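You operate a simulated robot arm through the tools that you are given. There is no shell and no other tool. Be economical: measure what you need, move in short steps, check, and stop when the job is done.

You are at the controls of a simulated robot arm. One attempt, no reset.

Task
Fill a tall cup with water as the rinse order card says.
Fine: swing the spout over it, open the tank valve, fill to the line named, close the valve; the cup stays where it stands. Where these are worked on the way, their far stop is far enough and under half their travel is too little: tank valve.

Only the result counts: the job must be done as asked and must still hold three seconds after the hand-in. Knocking over, shifting, dropping, spilling or breaking anything else fails it.

Robot
A 7-joint arm with a two-finger parallel gripper, fixed in place. Base frame: the origin is at the foot of the arm, x ahead of it, y to its left, z up. Units: mm, rad, N and s.
With the tool pointing down near the work surface it reaches from about 260 to 680 mm from the base axis. Its first joint turns from -1.152 to 1.152 rad. Payload 1.57 kg.
Tool frame: the origin (TCP) lies between the finger pads and is the grasp point; the fingertips stand 30 mm ahead of it; z points along the fingers, y is the line along which they close. Largest opening 110 mm; finger width 24, thickness 12; the body of the gripper, 48 by 112 mm, starts 78 mm behind the TCP.
Orientation is that of the tool frame in the base frame, as a unit quaternion [w, x, y, z]. With the fingers straight down and closing along the base's y, the tool's x points along the base's -x, its y along +y and its z along -z.

Tools
- The arm moves only by the tool apply_moves. Its argument "plan" is a list of rows, each an object of numbers (a shift or turn left out is 0, a gripper value left out holds the last): "x", "y", "z": the shift along the tool's x, y, z in units of 250 mm (1.0 is 250 mm); "ax", "ay", "az": the turn, a rotation vector about the tool's x, y, z in units of 180 degrees (1.0 is 180 degrees). In form: [{"x": .., "y": .., "z": .., "ax": .., "ay": .., "az": ..}, ...]. A call has 1 to 12 rows; each row is the pose to reach, as a shift and turn from the pose commanded when the call began, along the tool's axes at that moment. "grip" is the gripper command, from -1 (shut) to 1 (fully open), values between in proportion, set as the call begins (left out, the last holds). A call with a number of a shift or a turn outside -1 to 1 is refused whole. Each row takes 0.2 s and may step no farther than 50 mm and 0.15 rad from the row before; otherwise, or with a gripper value out of range, the whole call is refused. Where a pose cannot be reached the arm comes as near as it can. A force on the tool above 40 N (or 10 N above the force at the start of the call, whichever is more), or a blocked arm, ends the call early, and 0.2 s more pass. Each finger travels about 108 mm/s and halts on what it meets, pressing with about 33 N; the grip force reading is that of the motor and also rises with nothing between the fingers. The clock runs only during rows and for 0.2 s after the last one: add rows that repeat a pose to give the fingers time. It gives the time, the measured TCP pose, the force on the tool (base axes), the opening and the grip force at its end, in the units of the frame above (readings bear some noise), with the torque about the TCP (base axes, N m) and any sound that the robot's microphone picked up.
- Cameras (640 x 400 px; columns grow to the right, rows downward): "scene" is fixed at [159.4, -390.1, 1402.2]; the picture's right is [0.82, -0.57, 0.00], its down [-0.33, -0.47, -0.82] and it looks along [0.47, 0.67, -0.57] (base axes); focal length 328 px, centre (320, 200). "wrist" rides on the gripper at [70, 16, -141] in the tool frame; the picture's right is [-0.23, 0.97, 0.00], its down [-0.85, -0.20, -0.48] and it looks along [-0.47, -0.11, 0.88] (tool axes); focal length 222 px, centre (320, 200). There is no depth. A picture from a camera that has moved, and an enlarged one, comes with that camera's place and axes in the base frame and with its lens.
- camera(camera): a new picture of that camera. No time passes.
- enlarge(camera, box): a new picture of the part [left, top, right, bottom] of that camera's present view, enlarged. No time passes.
- job_done(): hands the job in; it is judged then, once.

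Go step by step. Nothing tells you positions but the pictures and the camera data: compare them with the known pose of the tool, close in by small moves and look again before you grip or let go. The budget is 120 turns and 64 pictures, counting those below and the enlarged ones. Unless the task says otherwise, let go and move clear before handing in, and close with one line.

The tools are called after ">>>" as a command line: name --argument value ..., lists and objects as JSON in quotes. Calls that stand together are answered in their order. apply_moves: Moves the arm, as the interface text tells. Its arguments: {"type":"object","properties":{"plan":{"type":"array","items":{"type":"object","properties":{"x":{"type":"number"},"y":{"type":"number"},"z":{"type":"number"},"ax":{"type":"number"},"ay":{"type":"number"},"az":{"type":"number"}}}},"grip":{"type":"number"}},"required":["plan"]} The other tools are called the same way: camera (camera) takes a picture; enlarge (camera, box) takes an enlarged picture of a part of a camera's view; job_done () hands the job in.

At the start:

```text
t: 0.0
ee_pos: [338.6, 220.1, 1189.6]
ee_rot: [0.0, 0.0, 1.0, 0.0]
wrist_force: [0.1, 0.0, 0.4]
wrist_torque: [0.01, 0.0, 0.01]
gripper_width: 109.7
grasp_force: 0.1
```

scene: 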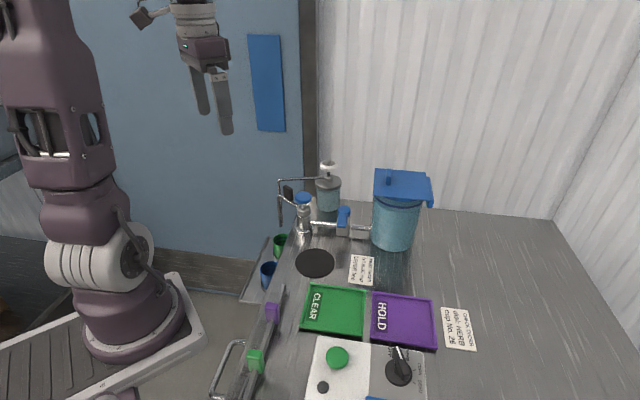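
wrist: 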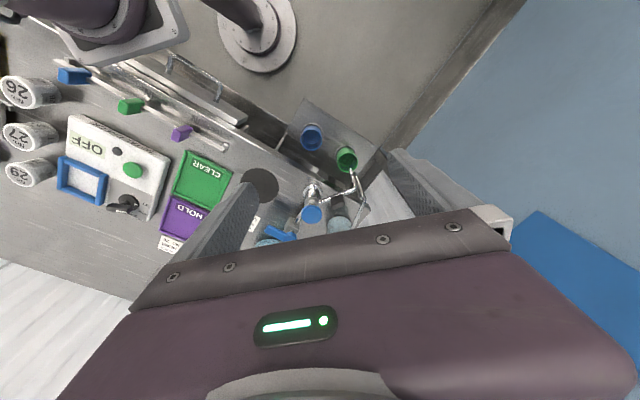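

The bench has a tank with a blue lid, a tap with a spout, two cups on a side shelf, and some cards. I'll look closer at the cards and the tap.

>>> enlarge --camera "scene" --box '[240, 150, 440, 275]'

>>> enlarge --camera "scene" --box '[335, 245, 495, 355]'

>>> enlarge --camera "wrist" --box '[220, 110, 400, 250]'

```text
3.20 times, centred on (340, 212) of scene
camera zoom: at [159.4, -390.1, 1402.2], right [0.82, -0.57, 0.0], down [-0.33, -0.47, -0.82], along [0.47, 0.67, -0.57], focal length 1050 px, centre (256, 160)
```

zoom: 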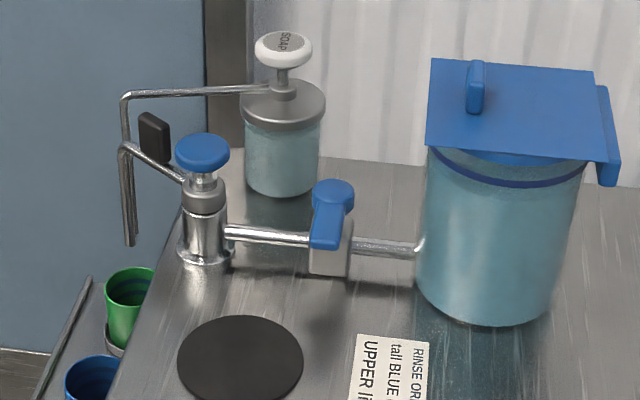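

```text
3.64 times, centred on (415, 300) of scene
camera zoom: at [159.4, -390.1, 1402.2], right [0.82, -0.57, 0.0], down [-0.33, -0.47, -0.82], along [0.47, 0.67, -0.57], focal length 1193 px, centre (-26, -164)
```

zoom: 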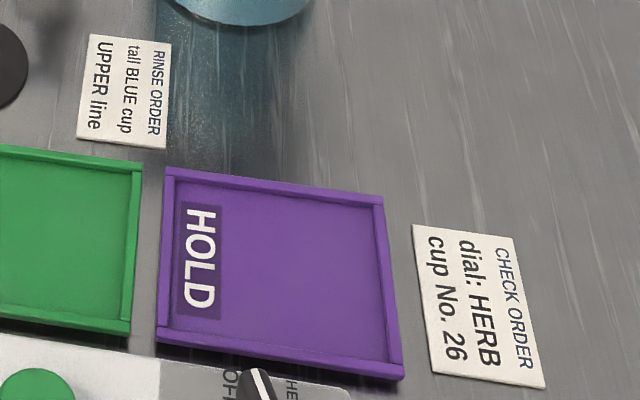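

```text
2.86 times, centred on (310, 180) of wrist
camera zoom: at [270.5, 236.6, 1330.2], right [0.23, 0.97, 0.0], down [0.85, -0.2, 0.48], along [0.47, -0.11, -0.88], focal length 635 px, centre (349, 257)
```

zoom: 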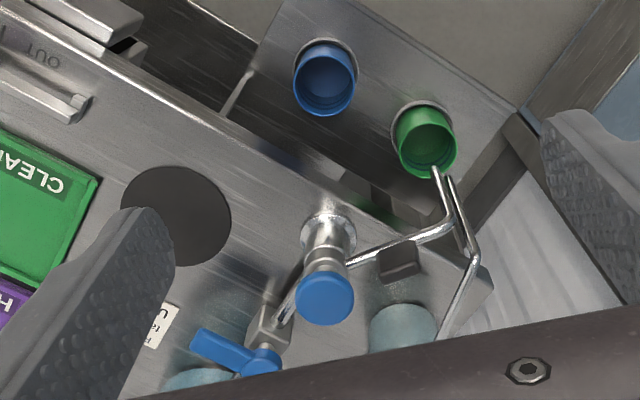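

>>> enlarge --camera "scene" --box '[250, 165, 350, 228]'

>>> enlarge --camera "scene" --box '[235, 225, 315, 305]'

>>> enlarge --camera "wrist" --box '[280, 110, 380, 220]'

```text
6.35 times, centred on (300, 196) of scene
camera zoom: at [159.4, -390.1, 1402.2], right [0.82, -0.57, 0.0], down [-0.33, -0.47, -0.82], along [0.47, 0.67, -0.57], focal length 2083 px, centre (447, 222)
```

zoom: 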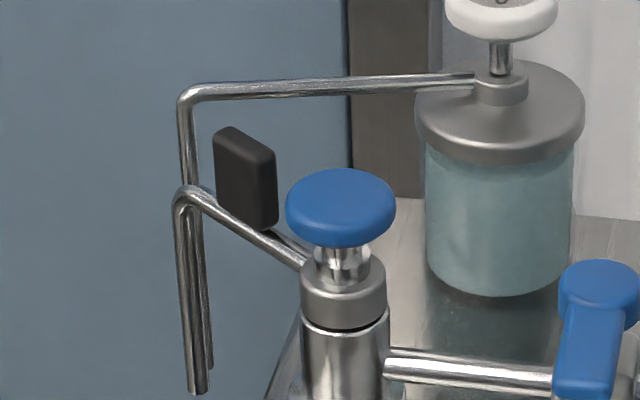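

```text
5.00 times, centred on (275, 265) of scene
camera zoom: at [159.4, -390.1, 1402.2], right [0.82, -0.57, 0.0], down [-0.33, -0.47, -0.82], along [0.47, 0.67, -0.57], focal length 1640 px, centre (545, -125)
```

zoom: 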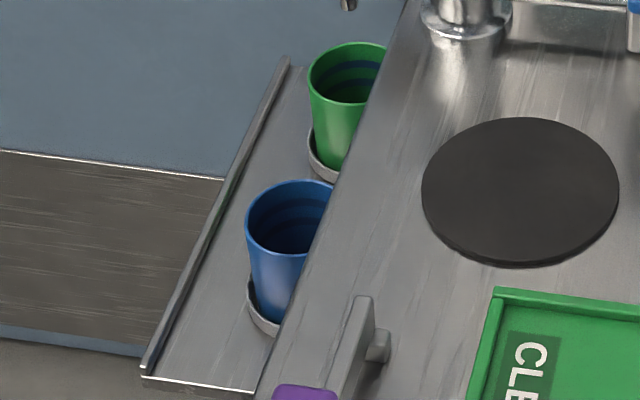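

```text
3.64 times, centred on (330, 165) of wrist
camera zoom: at [270.5, 236.6, 1330.2], right [0.23, 0.97, 0.0], down [0.85, -0.2, 0.48], along [0.47, -0.11, -0.88], focal length 808 px, centre (284, 327)
```

zoom: 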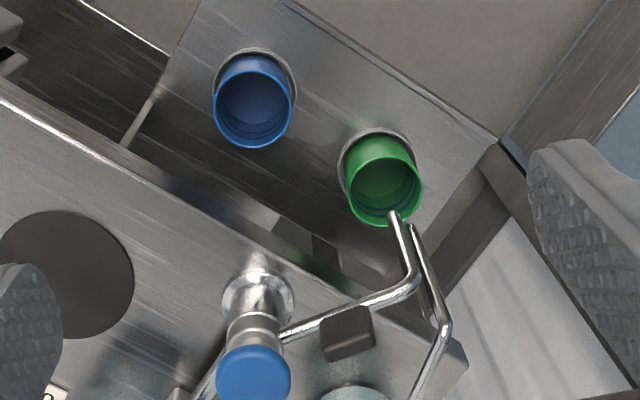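

The card calls for the blue cup, filled to the UPPER line. I place the spout pivot near (500,165) with its tip over the green cup, the blue cup near (400,184), the black tab near (490,221,941), and the tank valve hub near (569,94) with its lever end near (532,56). I'll move above the tab, turn the gripper to match it and partly close.

>>> apply_moves --plan '[{"x": -0.06, "z": 0.04, "az": 0.044}, {"x": -0.12, "z": 0.08, "az": 0.088}, {"x": -0.18, "z": 0.12, "az": 0.132}, {"x": -0.24, "z": 0.16, "az": 0.176}, {"x": -0.3, "z": 0.2, "az": 0.22}, {"x": -0.36, "z": 0.24, "az": 0.264}, {"x": -0.42, "z": 0.28, "az": 0.308}, {"x": -0.48, "z": 0.32, "az": 0.352}, {"x": -0.54, "z": 0.36, "az": 0.396}, {"x": -0.606, "z": 0.4, "az": 0.439}, {"x": -0.606, "z": 0.44, "az": 0.439}]' --grip -0.09

>>> camera --camera "wrist"

>>> camera --camera "scene"

```text
t: 2.4
ee_pos: [491.9, 218.2, 1079.6]
ee_rot: [0.001, 0.637, 0.771, 0.0]
wrist_force: [0.0, 0.5, 0.2]
wrist_torque: [0.03, -0.04, -0.02]
gripper_width: 50.1
grasp_force: 0.1
```

```text
55 pictures are left
camera wrist: at [494.9, 291.4, 1220.3], right [1.0, -0.04, 0.0], down [-0.04, -0.88, 0.48], along [-0.02, -0.48, -0.88], focal length 222 px, centre (320, 200)
```

wrist: 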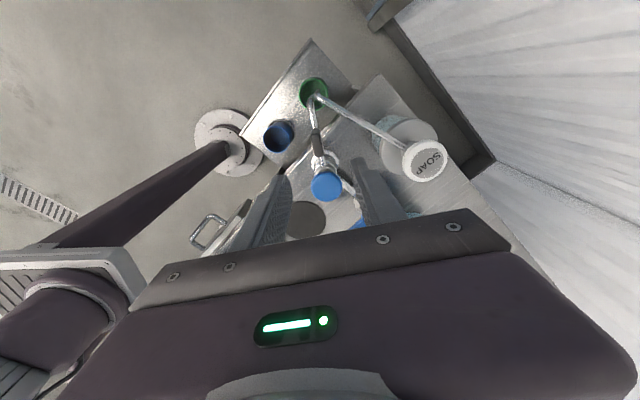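

```text
54 pictures are left
```

scene: 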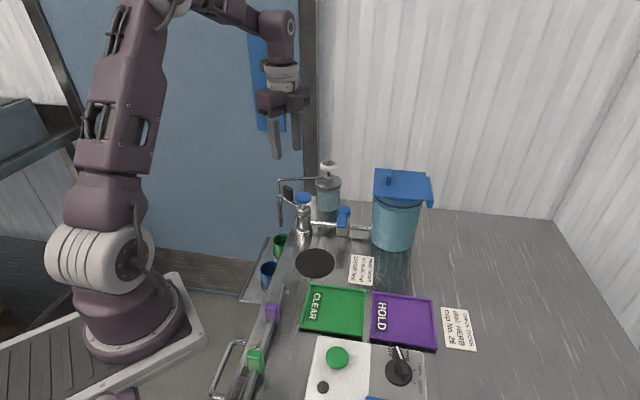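

>>> enlarge --camera "wrist" --box '[250, 65, 470, 235]'

```text
2.35 times, centred on (360, 150) of wrist
camera zoom: at [494.9, 291.4, 1220.3], right [1.0, -0.04, 0.0], down [-0.04, -0.88, 0.48], along [-0.02, -0.48, -0.88], focal length 523 px, centre (226, 318)
```

zoom: 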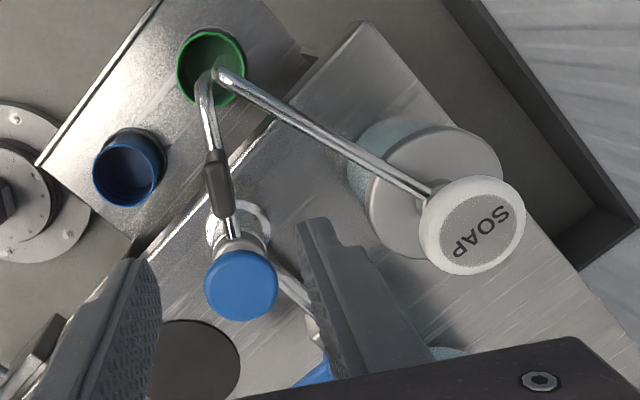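

The picture agrees with my estimates: tab at about (489,225,941), blue cup at about 71° further round the pivot. I'll descend with the fingers on either side of the tab.

>>> apply_moves --plan '[{"x": 0.0255, "y": -0.0057, "z": 0.12}, {"x": 0.0255, "y": -0.0057, "z": 0.25}, {"x": 0.0255, "y": -0.0057, "z": 0.36}, {"x": 0.0255, "y": -0.0057, "z": 0.44}]' --grip -0.27

>>> enlarge --camera "wrist" --box '[200, 50, 440, 240]'

>>> enlarge --camera "scene" --box '[240, 140, 360, 240]'

```text
t: 3.4
ee_pos: [490.2, 226.4, 968.9]
ee_rot: [0.0, 0.637, 0.771, 0.0]
wrist_force: [0.4, 0.4, 0.4]
wrist_torque: [-0.01, -0.02, 0.02]
gripper_width: 40.5
grasp_force: 0.0
```

```text
2.11 times, centred on (320, 145) of wrist
camera zoom: at [492.8, 298.9, 1109.4], right [1.0, -0.04, 0.0], down [-0.03, -0.88, 0.48], along [-0.02, -0.48, -0.88], focal length 468 px, centre (320, 316)
```

zoom: 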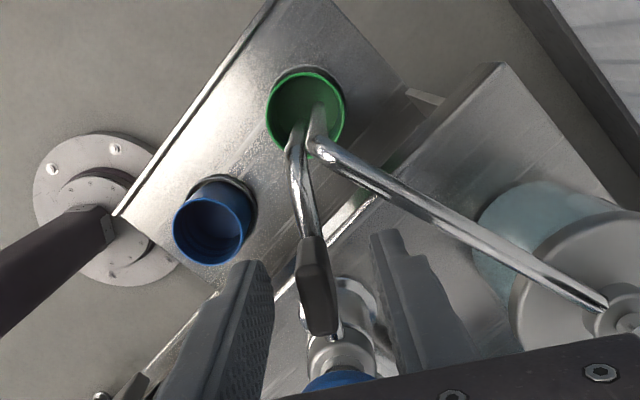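

```text
4.00 times, centred on (300, 190) of scene
camera zoom: at [159.4, -390.1, 1402.2], right [0.82, -0.57, 0.0], down [-0.33, -0.47, -0.82], along [0.47, 0.67, -0.57], focal length 1312 px, centre (400, 240)
```

zoom: 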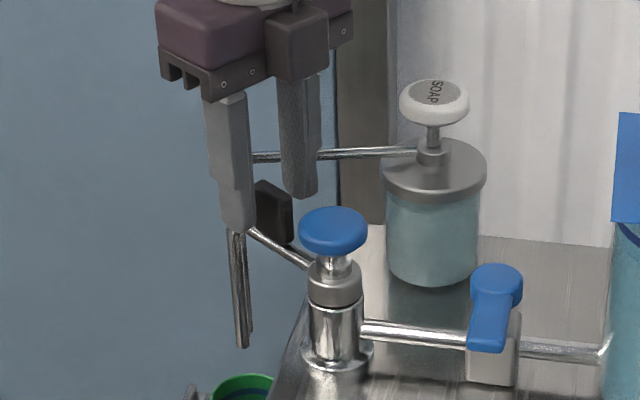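

>>> apply_moves --plan '[{"x": -0.008, "y": -0.004, "z": 0.04}, {"x": -0.008, "y": -0.004, "z": 0.08}]'

>>> apply_moves --plan '[{"x": 0}, {"x": 0}, {"x": 0}]' --grip -1

>>> enlarge --camera "wrist" --box '[200, 50, 440, 240]'

```text
t: 4.0
ee_pos: [487.2, 226.2, 949.5]
ee_rot: [0.0, 0.636, 0.772, 0.0]
wrist_force: [-1.1, 1.0, 0.0]
wrist_torque: [0.01, -0.04, -0.02]
gripper_width: 40.1
grasp_force: 0.0
```

```text
t: 4.8
ee_pos: [488.4, 225.5, 950.6]
ee_rot: [-0.001, 0.637, 0.771, -0.001]
wrist_force: [-7.3, -3.0, -1.4]
wrist_torque: [0.41, -0.27, -0.45]
gripper_width: 12.1
grasp_force: 29.2
```

```text
2.11 times, centred on (320, 145) of wrist
camera zoom: at [490.4, 297.1, 1090.3], right [1.0, -0.04, 0.0], down [-0.03, -0.88, 0.48], along [-0.02, -0.48, -0.88], focal length 468 px, centre (320, 316)
```

zoom: 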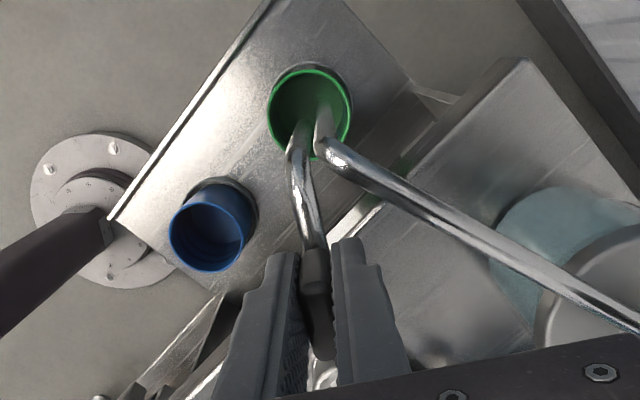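

The tab is gripped (12 mm wide). I'll rotate it 36° about the pivot, then check.

>>> apply_moves --plan '[{"x": -0.0013, "y": -0.0249, "az": -0.0333}, {"x": -0.0052, "y": -0.0495, "az": -0.0667}, {"x": -0.0116, "y": -0.0735, "az": -0.1}, {"x": -0.0206, "y": -0.0968, "az": -0.1333}, {"x": -0.0319, "y": -0.119, "az": -0.1667}, {"x": -0.0455, "y": -0.1399, "az": -0.2}]'

>>> enlarge --camera "wrist" --box '[200, 50, 440, 240]'

```text
t: 6.2
ee_pos: [455.4, 206.8, 950.8]
ee_rot: [-0.002, 0.366, 0.93, 0.0]
wrist_force: [-25.6, 8.7, 2.2]
wrist_torque: [0.37, -0.03, -0.64]
gripper_width: 11.7
grasp_force: 29.0
```

```text
2.11 times, centred on (320, 145) of wrist
camera zoom: at [415.8, 266.3, 1090.3], right [0.83, 0.56, 0.0], down [0.49, -0.73, 0.48], along [0.26, -0.4, -0.88], focal length 468 px, centre (320, 316)
```

zoom: 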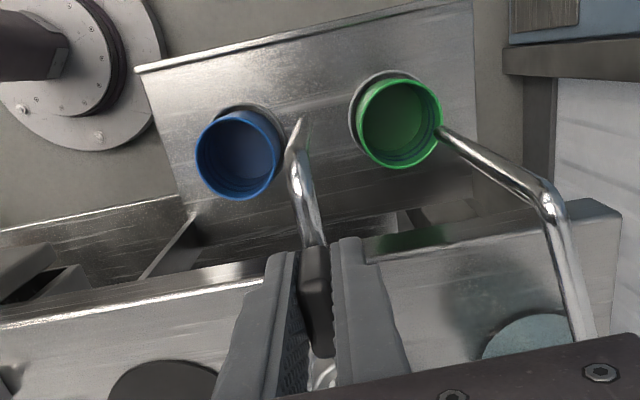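

The spout turns with the hand. There is some radial side load, so I'll nudge slightly to see which direction relieves it.

>>> apply_moves --plan '[{"x": 0.006}, {"x": 0.006}]'

```text
t: 6.8
ee_pos: [455.7, 207.1, 950.0]
ee_rot: [0.0, 0.367, 0.93, -0.001]
wrist_force: [-17.6, 1.3, -11.8]
wrist_torque: [0.37, 0.0, -0.63]
gripper_width: 12.0
grasp_force: 29.3
```

>>> apply_moves --plan '[{"x": -0.0003, "y": -0.0251, "az": -0.0333}, {"x": -0.0032, "y": -0.0499, "az": -0.0667}, {"x": -0.0087, "y": -0.0742, "az": -0.1}, {"x": -0.0168, "y": -0.0976, "az": -0.1333}, {"x": -0.0231, "y": -0.1127, "az": -0.1556}, {"x": -0.0305, "y": -0.1272, "az": -0.1778}]'

>>> enlarge --camera "wrist" --box '[200, 50, 440, 240]'

>>> enlarge --camera "scene" --box '[220, 160, 360, 300]'

```text
t: 8.2
ee_pos: [441.4, 177.4, 949.7]
ee_rot: [0.002, 0.097, 0.995, 0.001]
wrist_force: [10.2, -10.9, -5.5]
wrist_torque: [-0.24, 0.64, -0.54]
gripper_width: 11.8
grasp_force: 29.5
```

```text
2.11 times, centred on (320, 145) of wrist
camera zoom: at [374.7, 206.9, 1090.2], right [0.41, 0.91, 0.0], down [0.8, -0.36, 0.48], along [0.44, -0.2, -0.88], focal length 468 px, centre (320, 316)
```

zoom: 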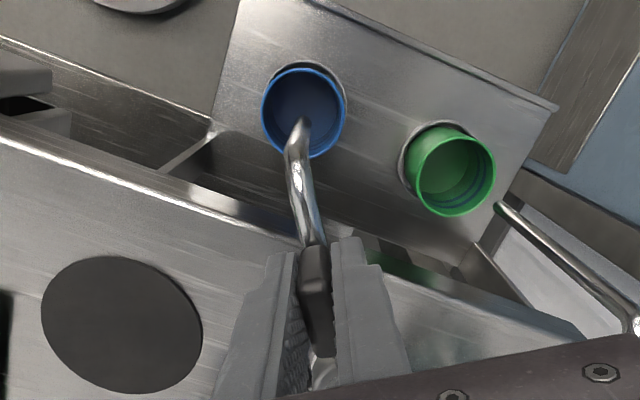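

```text
2.86 times, centred on (290, 230) of scene
camera zoom: at [159.8, -390.4, 1402.1], right [0.82, -0.57, 0.0], down [-0.33, -0.47, -0.82], along [0.47, 0.67, -0.57], focal length 937 px, centre (406, 114)
```

zoom: 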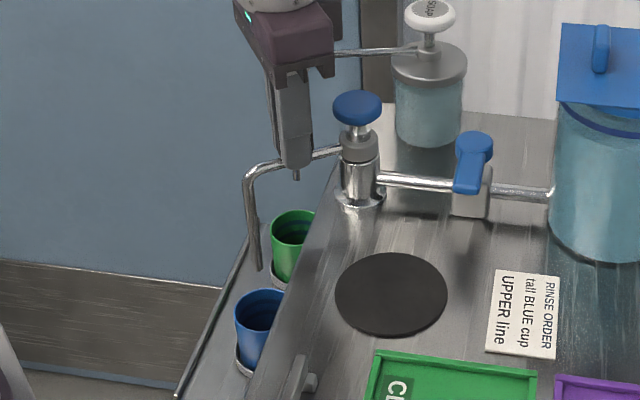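

The spout tip is now over the blue cup. I'll let go, rise and check.

>>> apply_moves --plan '[{"x": 0}, {"x": 0}]' --grip -0.27

>>> apply_moves --plan '[{"z": -0.1}, {"z": -0.25}, {"z": -0.4}, {"z": -0.5}]'

>>> enlarge --camera "wrist" --box '[200, 50, 440, 240]'

>>> enlarge --camera "scene" --box '[250, 180, 410, 300]'

```text
t: 8.8
ee_pos: [438.2, 177.9, 949.0]
ee_rot: [0.0, 0.096, 0.995, 0.0]
wrist_force: [0.8, -0.3, 1.0]
wrist_torque: [0.02, -0.02, -0.04]
gripper_width: 40.1
grasp_force: 0.0
```

```text
t: 9.8
ee_pos: [439.9, 177.6, 1075.4]
ee_rot: [0.0, 0.097, 0.995, 0.0]
wrist_force: [-0.7, 0.8, -0.5]
wrist_torque: [0.0, 0.0, 0.01]
gripper_width: 39.9
grasp_force: 0.1
```

```text
2.11 times, centred on (320, 145) of wrist
camera zoom: at [373.9, 207.7, 1215.8], right [0.41, 0.91, 0.0], down [0.8, -0.36, 0.48], along [0.44, -0.2, -0.88], focal length 468 px, centre (320, 316)
```

zoom: 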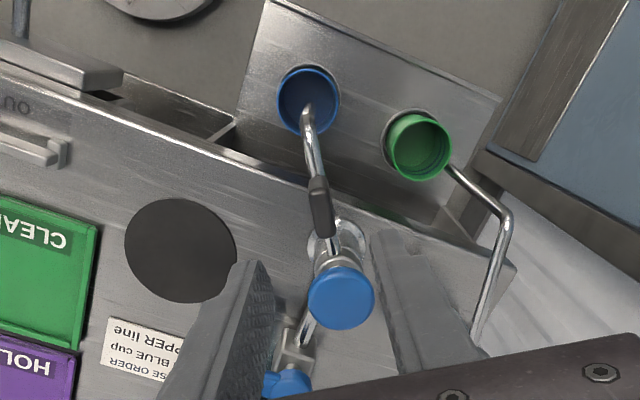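

```text
3.33 times, centred on (330, 240) of scene
camera zoom: at [159.4, -390.1, 1402.2], right [0.82, -0.57, 0.0], down [-0.33, -0.47, -0.82], along [0.47, 0.67, -0.57], focal length 1093 px, centre (287, 67)
```

zoom: 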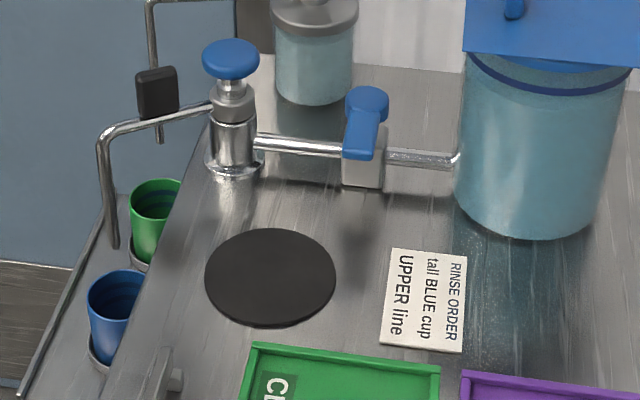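

The spout sits steady over the blue cup. Next I'll move to look at the tank valve.

>>> apply_moves --plan '[{"x": -0.12, "y": -0.1, "az": -0.02}, {"x": -0.28, "y": -0.2, "az": -0.04}, {"x": -0.42, "y": -0.3, "az": -0.06}, {"x": -0.56, "y": -0.36, "az": -0.06}, {"x": -0.6, "y": -0.44, "az": -0.06}]'

>>> camera --camera "wrist"

>>> camera --camera "scene"

```text
t: 11.0
ee_pos: [567.4, 41.8, 1072.7]
ee_rot: [0.0, 0.002, 1.0, 0.0]
wrist_force: [0.0, 0.3, 0.7]
wrist_torque: [0.0, 0.01, 0.03]
gripper_width: 40.3
grasp_force: 0.0
```

```text
44 pictures are left
camera wrist: at [496.9, 58.6, 1214.2], right [0.23, 0.97, 0.0], down [0.85, -0.2, 0.48], along [0.47, -0.11, -0.88], focal length 222 px, centre (320, 200)
```

wrist: 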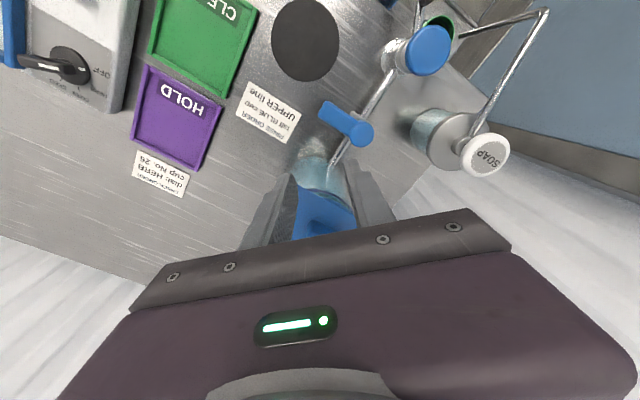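

```text
43 pictures are left
```

scene: 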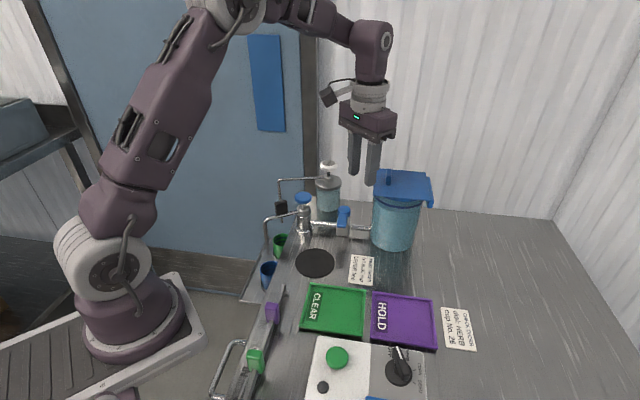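

>>> enlarge --camera "wrist" --box '[280, 20, 470, 200]'

>>> enlarge --camera "scene" --box '[310, 190, 390, 250]'

```text
2.22 times, centred on (375, 110) of wrist
camera zoom: at [496.9, 58.6, 1214.2], right [0.23, 0.97, 0.0], down [0.85, -0.2, 0.48], along [0.47, -0.11, -0.88], focal length 494 px, centre (198, 400)
```

zoom: 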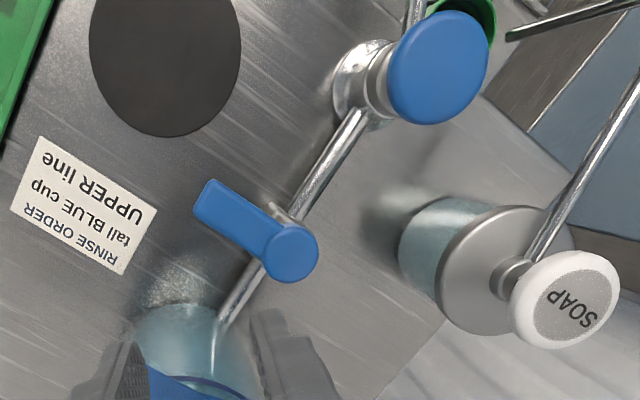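

```text
6.67 times, centred on (350, 220) of scene
camera zoom: at [159.5, -390.1, 1402.2], right [0.82, -0.57, 0.0], down [-0.33, -0.47, -0.82], along [0.47, 0.67, -0.57], focal length 2187 px, centre (120, 67)
```

zoom: 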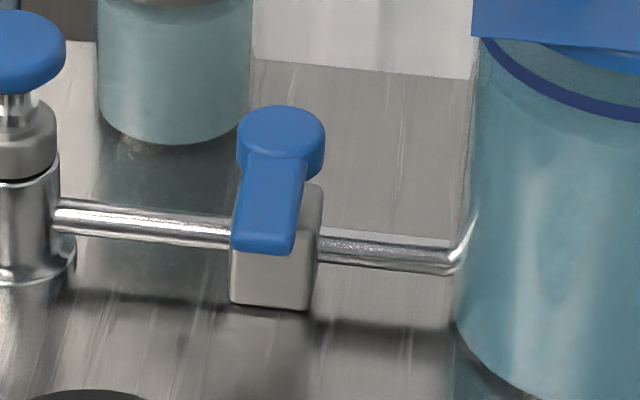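

The valve lever's hub is at about (573,98,925) with its tip at about (533,54). It lies across the pipe, so it is closed. I'll move above the lever and align the gripper across it.

>>> apply_moves --plan '[{"x": 0.015, "y": 0.015, "z": 0.04, "az": -0.045}, {"x": 0.03, "y": 0.03, "z": 0.09, "az": -0.09}, {"x": 0.05, "y": 0.05, "z": 0.14, "az": -0.135}, {"x": 0.07, "y": 0.07, "z": 0.2, "az": -0.18}, {"x": 0.09, "y": 0.085, "z": 0.26, "az": -0.225}, {"x": 0.098, "y": 0.092, "z": 0.33, "az": -0.267}]'

>>> enlarge --camera "wrist" --box '[200, 50, 440, 240]'

>>> enlarge --camera "scene" --box '[240, 160, 400, 300]'

```text
t: 12.4
ee_pos: [540.4, 65.0, 992.3]
ee_rot: [0.0, -0.407, 0.913, 0.0]
wrist_force: [0.4, 0.0, -0.6]
wrist_torque: [0.04, -0.01, 0.03]
gripper_width: 40.1
grasp_force: 0.0
```

```text
2.11 times, centred on (320, 145) of wrist
camera zoom: at [481.1, 25.0, 1132.8], right [-0.57, 0.82, 0.0], down [0.72, 0.5, 0.48], along [0.39, 0.27, -0.88], focal length 468 px, centre (320, 316)
```

zoom: 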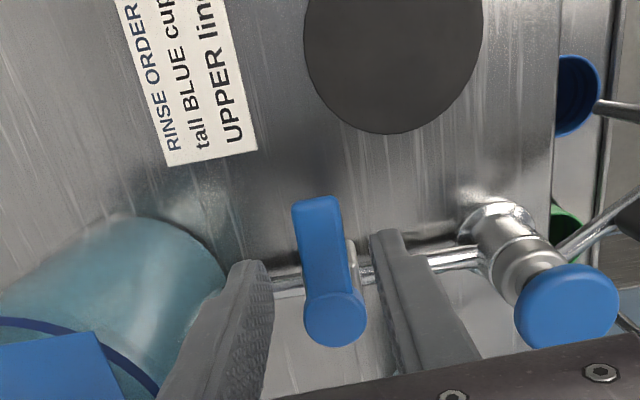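

```text
2.86 times, centred on (320, 230) of scene
camera zoom: at [159.4, -390.1, 1402.2], right [0.82, -0.57, 0.0], down [-0.33, -0.47, -0.82], along [0.47, 0.67, -0.57], focal length 937 px, centre (320, 114)
```

zoom: 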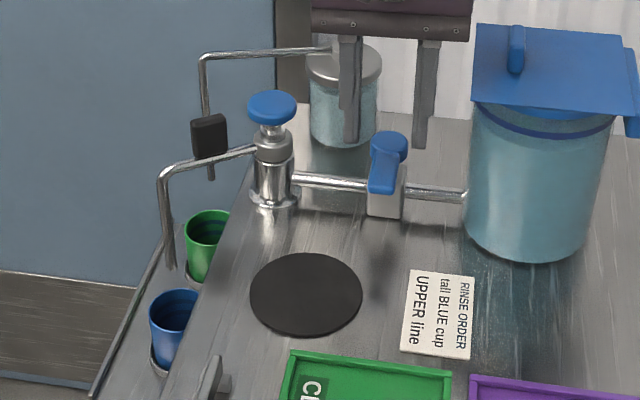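

The lever is centred between the fingers, but the tank lid corner is close to the gripper body. I'll tilt the body 7° away from the tank and then descend.

>>> apply_moves --plan '[{"ax": 0.02}, {"ax": 0.04}]'

>>> apply_moves --plan '[{"y": 0.0125, "z": 0.1}, {"y": 0.019, "z": 0.15}]'

>>> enlarge --camera "wrist" --box '[200, 50, 440, 240]'

>>> enlarge --camera "scene" --box '[300, 140, 440, 260]'

```text
t: 13.0
ee_pos: [540.8, 66.4, 992.1]
ee_rot: [0.026, -0.404, 0.912, -0.057]
wrist_force: [-0.5, -0.5, -0.8]
wrist_torque: [0.02, 0.0, -0.01]
gripper_width: 40.2
grasp_force: 0.0
```

```text
t: 13.6
ee_pos: [540.8, 66.4, 954.5]
ee_rot: [0.025, -0.405, 0.912, -0.058]
wrist_force: [0.2, -0.5, 0.0]
wrist_torque: [-0.01, 0.03, 0.02]
gripper_width: 40.2
grasp_force: 0.1
```

```text
2.11 times, centred on (320, 145) of wrist
camera zoom: at [468.6, 36.9, 1092.0], right [-0.56, 0.82, -0.12], down [0.68, 0.54, 0.5], along [0.47, 0.2, -0.86], focal length 468 px, centre (320, 316)
```

zoom: 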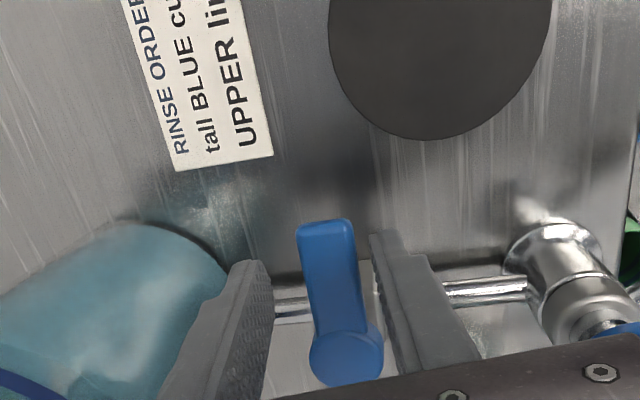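

```text
3.33 times, centred on (370, 200) of scene
camera zoom: at [159.4, -390.1, 1402.2], right [0.82, -0.57, 0.0], down [-0.33, -0.47, -0.82], along [0.47, 0.67, -0.57], focal length 1093 px, centre (153, 200)
```

zoom: 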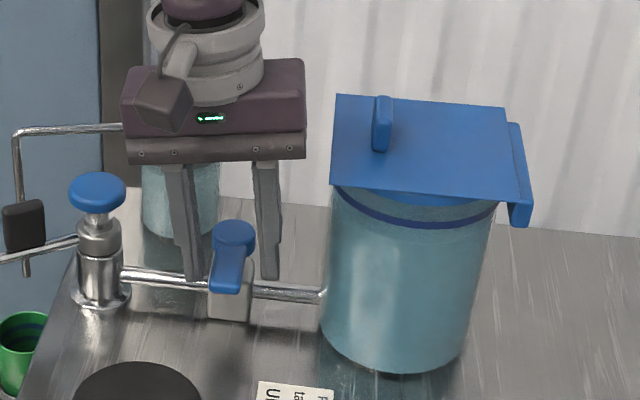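

>>> apply_moves --plan '[{"y": 0.006, "z": 0.048}, {"y": 0.006, "z": 0.048}]'

>>> apply_moves --plan '[{"x": 0}, {"x": 0}, {"x": 0}]' --grip -1

>>> enlarge --camera "wrist" --box '[200, 50, 440, 240]'

>>> enlarge --camera "scene" --box '[250, 180, 410, 300]'

```text
t: 14.2
ee_pos: [539.8, 66.4, 941.1]
ee_rot: [0.025, -0.404, 0.912, -0.058]
wrist_force: [0.7, 0.5, 0.1]
wrist_torque: [-0.01, -0.01, -0.02]
gripper_width: 40.2
grasp_force: 0.0
```

```text
t: 15.0
ee_pos: [539.2, 66.3, 941.4]
ee_rot: [0.025, -0.404, 0.913, -0.055]
wrist_force: [-20.4, 18.3, -3.4]
wrist_torque: [0.51, 0.52, -0.91]
gripper_width: 23.6
grasp_force: 35.9
```

```text
2.11 times, centred on (320, 145) of wrist
camera zoom: at [466.9, 37.9, 1079.5], right [-0.56, 0.82, -0.12], down [0.68, 0.54, 0.5], along [0.47, 0.2, -0.86], focal length 468 px, centre (320, 316)
```

zoom: 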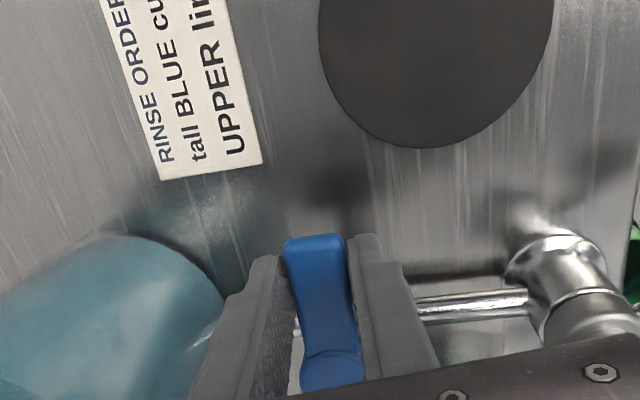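

```text
3.33 times, centred on (330, 240) of scene
camera zoom: at [159.0, -389.6, 1402.4], right [0.82, -0.57, 0.0], down [-0.33, -0.47, -0.82], along [0.47, 0.67, -0.58], focal length 1093 px, centre (287, 67)
```

zoom: 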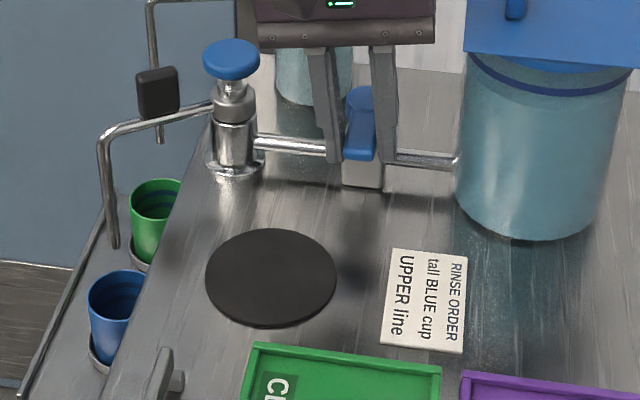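

The force reading shows the lever resisting motion toward the tank, so it should open toward the faucet. I'll turn it about 24° that way to test.

>>> apply_moves --plan '[{"x": -0.001, "y": 0.019, "z": -0.0024, "ay": 0.0042, "az": 0.0331}, {"x": -0.004, "y": 0.038, "z": -0.0048, "ay": 0.0083, "az": 0.0661}, {"x": -0.009, "y": 0.0564, "z": -0.0071, "ay": 0.0125, "az": 0.0992}, {"x": -0.0159, "y": 0.0742, "z": -0.0094, "ay": 0.0167, "az": 0.1323}]'

>>> enlarge --camera "wrist" --box '[200, 50, 440, 240]'

>>> enlarge --camera "scene" --box '[250, 180, 410, 300]'

```text
t: 16.0
ee_pos: [529.8, 80.0, 941.3]
ee_rot: [0.011, -0.204, 0.977, -0.062]
wrist_force: [-7.6, -3.8, -14.8]
wrist_torque: [0.23, -0.01, 0.09]
gripper_width: 22.8
grasp_force: 35.5
```

```text
2.11 times, centred on (320, 145) of wrist
camera zoom: at [452.4, 83.5, 1079.4], right [-0.18, 0.98, -0.12], down [0.84, 0.22, 0.5], along [0.51, -0.01, -0.86], focal length 468 px, centre (320, 316)
```

zoom: 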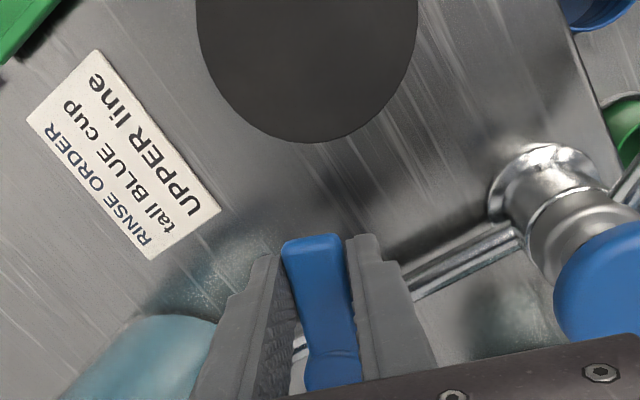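

```text
3.33 times, centred on (330, 240) of scene
camera zoom: at [159.5, -390.2, 1402.2], right [0.82, -0.57, 0.0], down [-0.33, -0.47, -0.82], along [0.47, 0.67, -0.57], focal length 1093 px, centre (287, 67)
```

zoom: 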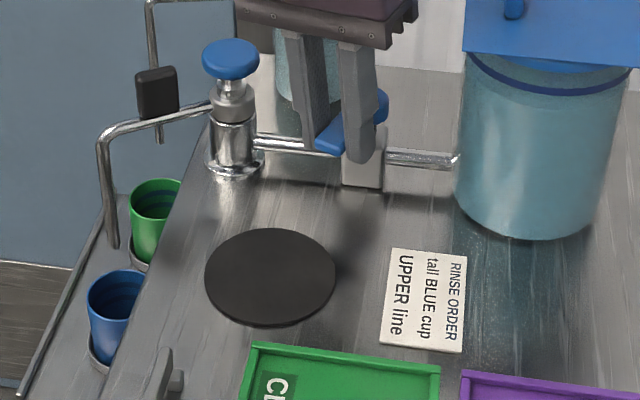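

The lever turns that way and is gripped, with no flow yet. I'll turn it another 24°.

>>> apply_moves --plan '[{"x": -0.001, "y": 0.019, "z": -0.0024, "ay": 0.0042, "az": 0.0331}, {"x": -0.004, "y": 0.038, "z": -0.0048, "ay": 0.0083, "az": 0.0661}, {"x": -0.009, "y": 0.0564, "z": -0.0071, "ay": 0.0125, "az": 0.0992}, {"x": -0.0159, "y": 0.0742, "z": -0.0094, "ay": 0.0167, "az": 0.1323}]'

>>> enlarge --camera "scene" --box '[250, 180, 410, 300]'

```text
t: 17.0
ee_pos: [526.9, 98.5, 942.8]
ee_rot: [0.0, 0.003, 0.998, -0.063]
wrist_force: [14.6, -23.3, -22.0]
wrist_torque: [0.09, -0.16, -0.85]
gripper_width: 22.7
grasp_force: 35.1
```

```text
3.33 times, centred on (330, 240) of scene
camera zoom: at [160.2, -390.7, 1401.9], right [0.82, -0.57, 0.0], down [-0.33, -0.47, -0.82], along [0.47, 0.67, -0.57], focal length 1093 px, centre (287, 67)
```

zoom: 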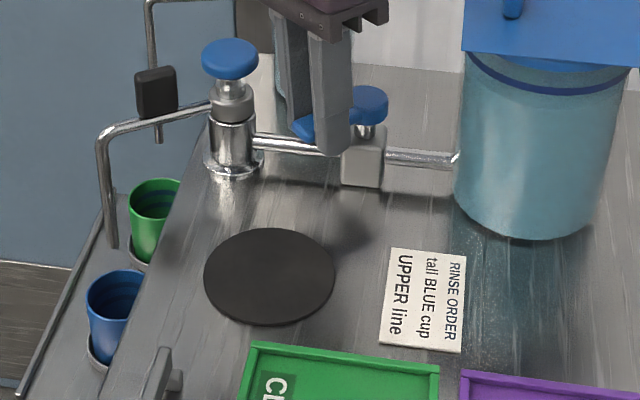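

No flow yet at about half travel. I'll continue another 18°, easing slightly inward.

>>> apply_moves --plan '[{"x": -0.003, "y": 0.019, "z": -0.0024, "ay": 0.0042, "az": 0.0331}, {"x": -0.007, "y": 0.038, "z": -0.0048, "ay": 0.0083, "az": 0.0661}, {"x": -0.013, "y": 0.0564, "z": -0.0071, "ay": 0.0125, "az": 0.0992}]'

>>> enlarge --camera "scene" --box '[250, 180, 410, 300]'

>>> enlarge --camera "wrist" --box '[200, 50, 480, 240]'

```text
t: 17.8
ee_pos: [530.3, 111.6, 943.5]
ee_rot: [-0.009, 0.159, 0.985, -0.061]
wrist_force: [11.9, -29.4, -1.3]
wrist_torque: [0.08, 0.22, -0.84]
gripper_width: 23.4
grasp_force: 35.4
```

```text
3.33 times, centred on (330, 240) of scene
camera zoom: at [159.8, -390.9, 1401.9], right [0.82, -0.57, 0.0], down [-0.33, -0.47, -0.82], along [0.47, 0.67, -0.57], focal length 1093 px, centre (287, 67)
```

zoom: 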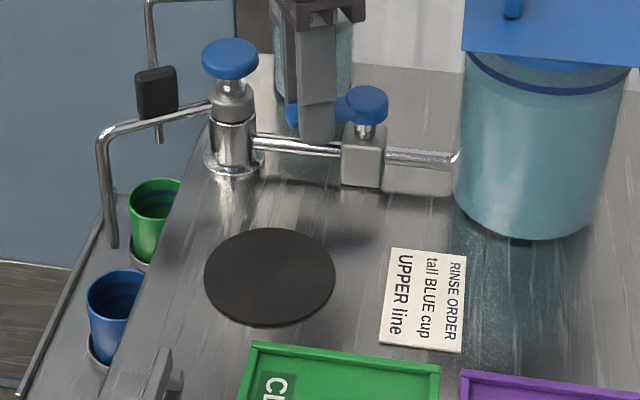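

```text
2.11 times, centred on (340, 145) of wrist
camera zoom: at [473.7, 166.1, 1080.1], right [0.52, 0.85, -0.12], down [0.77, -0.4, 0.5], along [0.38, -0.35, -0.86], focal length 468 px, centre (278, 316)
```

zoom: 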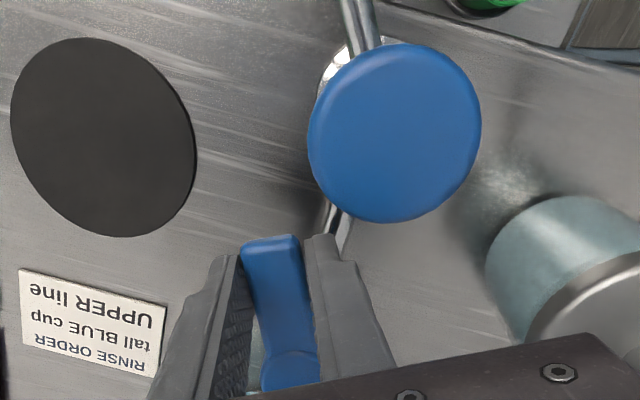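

About 66° and still no water. I'll continue to the far stop.

>>> apply_moves --plan '[{"x": -0.002, "y": 0.019, "z": -0.0024, "ay": 0.0042, "az": 0.0331}, {"x": -0.006, "y": 0.038, "z": -0.0048, "ay": 0.0083, "az": 0.0661}, {"x": -0.012, "y": 0.0564, "z": -0.0071, "ay": 0.0125, "az": 0.0992}]'

>>> enlarge --camera "scene" --box '[250, 180, 410, 300]'

```text
t: 18.6
ee_pos: [535.9, 123.8, 944.0]
ee_rot: [-0.018, 0.311, 0.948, -0.062]
wrist_force: [2.4, -30.0, 6.4]
wrist_torque: [-0.32, -0.08, -0.8]
gripper_width: 23.4
grasp_force: 35.8
```

```text
3.33 times, centred on (330, 240) of scene
camera zoom: at [159.4, -390.9, 1402.0], right [0.82, -0.57, 0.0], down [-0.33, -0.47, -0.82], along [0.47, 0.67, -0.57], focal length 1093 px, centre (287, 67)
```

zoom: 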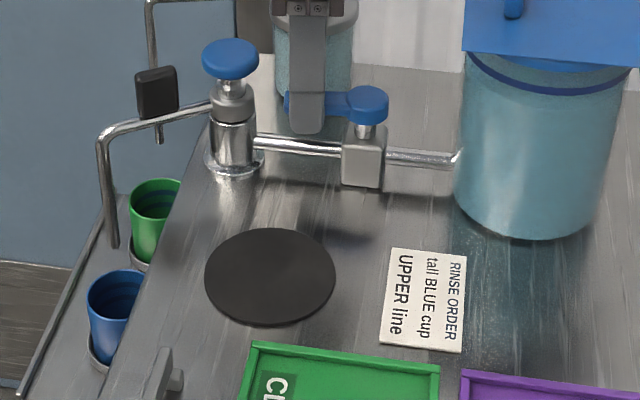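

The lever is now along the pipe and there is still no water, so the mushroom tap on the faucket probably has to be pressed as well. I'll release the lever, rise and look.

>>> apply_moves --plan '[{"x": 0}, {"x": 0}]' --grip -0.27

>>> apply_moves --plan '[{"z": -0.12, "y": -0.015}, {"z": -0.25, "y": -0.031}, {"z": -0.38, "y": -0.047}]'

>>> enlarge --camera "scene" --box '[250, 180, 410, 300]'

>>> camera --camera "wrist"

```text
t: 19.2
ee_pos: [535.5, 126.7, 941.7]
ee_rot: [-0.02, 0.31, 0.949, -0.06]
wrist_force: [0.0, -0.4, 0.0]
wrist_torque: [0.01, 0.04, 0.0]
gripper_width: 40.1
grasp_force: 0.0
```

```text
t: 20.0
ee_pos: [534.6, 126.5, 1038.4]
ee_rot: [-0.019, 0.31, 0.949, -0.06]
wrist_force: [0.5, 0.5, -0.6]
wrist_torque: [0.03, -0.03, 0.02]
gripper_width: 40.0
grasp_force: 0.2
```

```text
3.33 times, centred on (330, 240) of scene
camera zoom: at [159.4, -390.1, 1402.2], right [0.82, -0.57, 0.0], down [-0.33, -0.47, -0.82], along [0.47, 0.67, -0.57], focal length 1093 px, centre (287, 67)
```

zoom: 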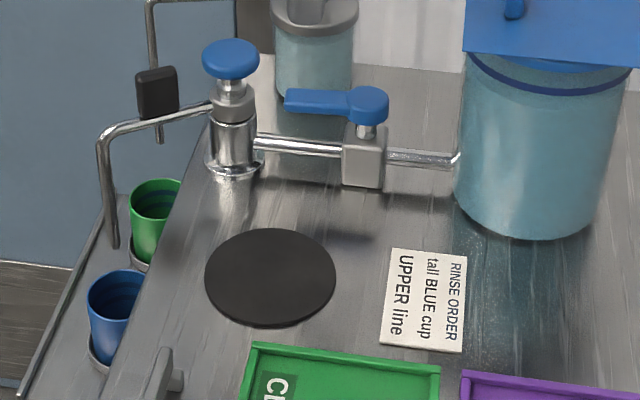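

```text
27 pictures are left
camera wrist: at [499.2, 194.2, 1176.3], right [0.75, 0.65, -0.12], down [0.61, -0.62, 0.5], along [0.25, -0.45, -0.86], focal length 222 px, centre (320, 200)
```

wrist: 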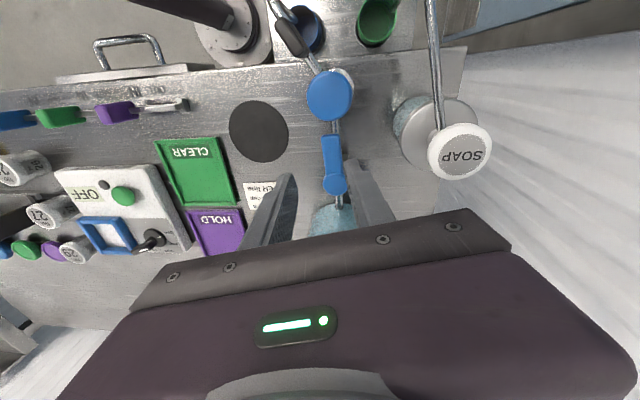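

The valve lever is fully along the pipe. I'll bring the closed fingers, held upright, over the tap's blue button at (499,167.5).

>>> apply_moves --plan '[{"ax": -0.02}, {"ax": -0.04}]' --grip -1

>>> apply_moves --plan '[{"x": 0.105, "y": 0.024, "z": 0}, {"x": 0.21, "y": 0.047, "z": 0.04}, {"x": 0.21, "y": 0.047, "z": 0.1}]'

>>> enlarge --camera "wrist" --box '[200, 40, 440, 240]'

>>> enlarge --camera "scene" --box '[250, 160, 410, 300]'

```text
t: 20.6
ee_pos: [534.8, 125.0, 1039.3]
ee_rot: [0.001, 0.31, 0.951, 0.001]
wrist_force: [0.1, 0.5, 0.2]
wrist_torque: [-0.06, 0.0, 0.0]
gripper_width: 0.0
grasp_force: 21.4
```

```text
t: 21.4
ee_pos: [500.6, 168.0, 1013.7]
ee_rot: [-0.001, 0.311, 0.951, 0.0]
wrist_force: [-1.3, -0.2, -0.2]
wrist_torque: [0.02, 0.01, 0.01]
gripper_width: 0.0
grasp_force: 21.7
```

```text
2.00 times, centred on (320, 140) of wrist
camera zoom: at [453.1, 221.9, 1154.2], right [0.76, 0.65, 0.0], down [0.57, -0.67, 0.48], along [0.31, -0.36, -0.88], focal length 444 px, centre (320, 320)
```

zoom: 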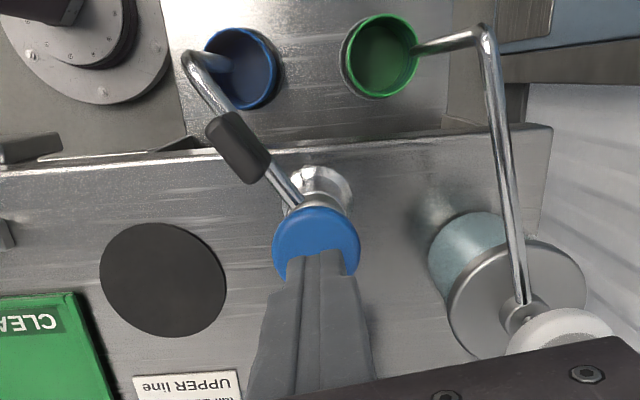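

```text
2.86 times, centred on (330, 230) of scene
camera zoom: at [159.4, -390.1, 1402.2], right [0.82, -0.57, 0.0], down [-0.33, -0.47, -0.82], along [0.47, 0.67, -0.57], focal length 937 px, centre (291, 114)
```

zoom: 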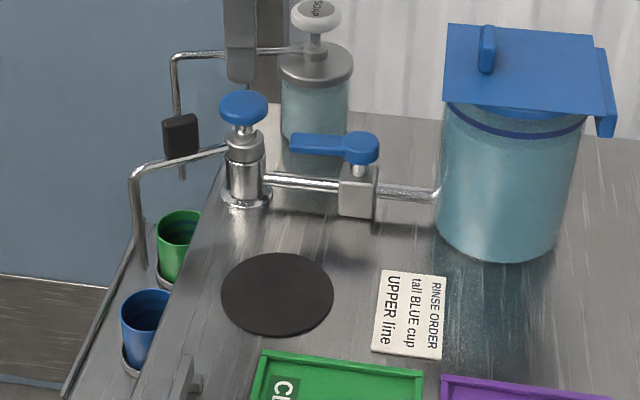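

Aligned over the button. I'll press down in small steps and watch the force.

>>> apply_moves --plan '[{"z": 0.05}, {"z": 0.08}, {"z": 0.1}, {"z": 0.115}]'

```text
t: 22.4
ee_pos: [502.1, 168.6, 983.8]
ee_rot: [0.001, 0.311, 0.95, 0.0]
wrist_force: [-0.1, 1.1, 3.4]
wrist_torque: [0.1, 0.03, -0.01]
gripper_width: 0.2
grasp_force: 21.5
```

>>> apply_moves --plan '[{"z": 0.008}, {"z": 0.016}]'

>>> enlarge --camera "wrist" --box '[240, 40, 400, 140]'

```text
t: 23.0
ee_pos: [501.8, 168.3, 979.9]
ee_rot: [0.001, 0.311, 0.95, 0.001]
wrist_force: [0.7, 1.0, 10.8]
wrist_torque: [0.04, -0.04, -0.01]
gripper_width: 0.1
grasp_force: 20.8
```

```text
4.00 times, centred on (320, 90) of wrist
camera zoom: at [454.5, 222.2, 1121.0], right [0.76, 0.65, 0.0], down [0.57, -0.67, 0.48], along [0.31, -0.36, -0.88], focal length 888 px, centre (320, 640)
```

zoom: 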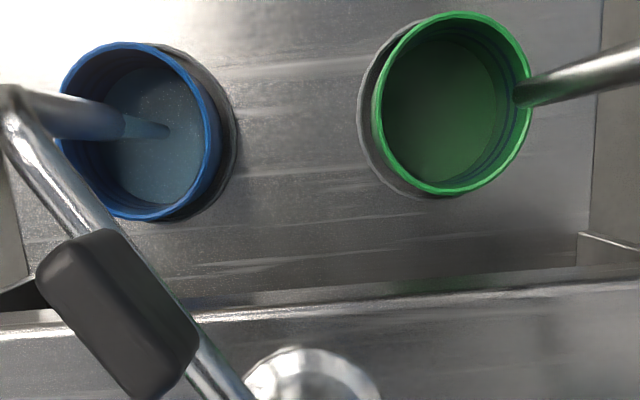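

Pressing the button makes water run into the blue cup. I'll check the level against the lines.

>>> enlarge --camera "scene" --box '[255, 225, 295, 295]'

>>> enlarge --camera "wrist" --box '[250, 45, 300, 100]'

```text
5.71 times, centred on (275, 260) of scene
camera zoom: at [159.3, -390.1, 1402.2], right [0.82, -0.57, 0.0], down [-0.33, -0.47, -0.82], along [0.47, 0.67, -0.57], focal length 1874 px, centre (577, -143)
```

zoom: 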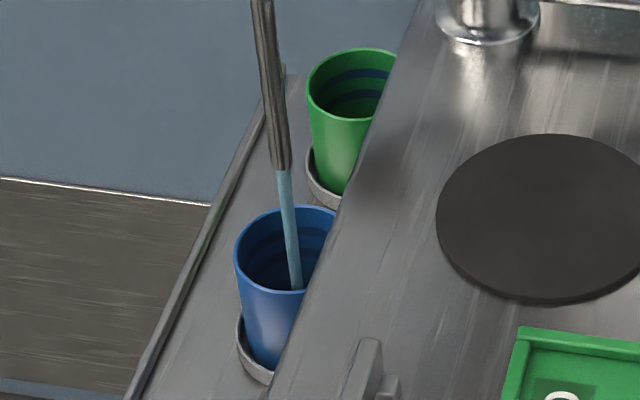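

```text
7.27 times, centred on (275, 72) of wrist
camera zoom: at [454.5, 222.2, 1121.0], right [0.76, 0.65, 0.0], down [0.57, -0.67, 0.48], along [0.31, -0.36, -0.88], focal length 1615 px, centre (647, 1127)
```

zoom: 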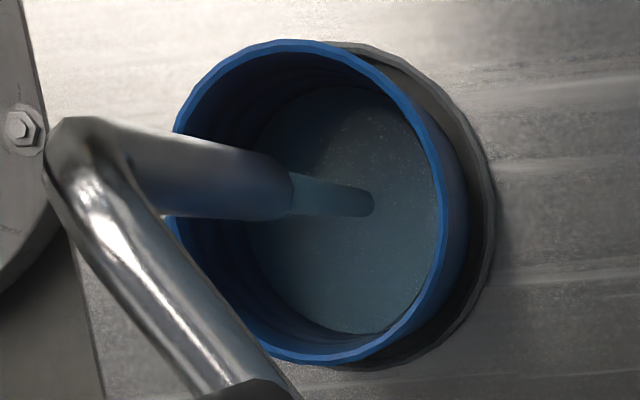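

>>> apply_moves --plan '[{"z": 0}, {"z": 0}, {"z": 0}, {"z": 0}]'

>>> enlarge --camera "wrist" --box '[250, 45, 300, 100]'

>>> enlarge --camera "scene" --box '[260, 250, 290, 280]'

```text
t: 24.0
ee_pos: [501.4, 167.8, 980.1]
ee_rot: [0.001, 0.311, 0.951, 0.001]
wrist_force: [4.1, 0.7, 13.6]
wrist_torque: [0.03, -0.13, -0.01]
gripper_width: 0.0
grasp_force: 20.9
```

```text
7.27 times, centred on (275, 72) of wrist
camera zoom: at [454.6, 222.2, 1120.8], right [0.76, 0.65, 0.0], down [0.57, -0.67, 0.48], along [0.31, -0.36, -0.88], focal length 1615 px, centre (647, 1127)
```

zoom: 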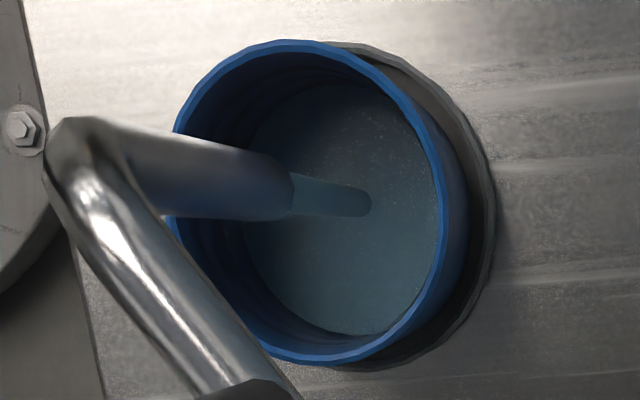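

```text
13.33 times, centred on (275, 265) of scene
camera zoom: at [159.4, -390.2, 1402.2], right [0.82, -0.57, 0.0], down [-0.33, -0.47, -0.82], along [0.47, 0.67, -0.57], focal length 4374 px, centre (920, -667)
```

zoom: 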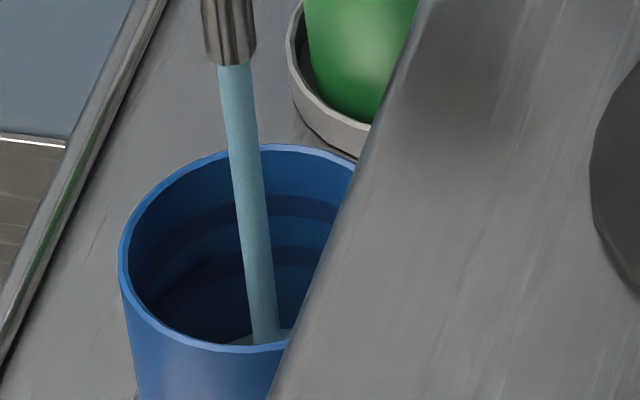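

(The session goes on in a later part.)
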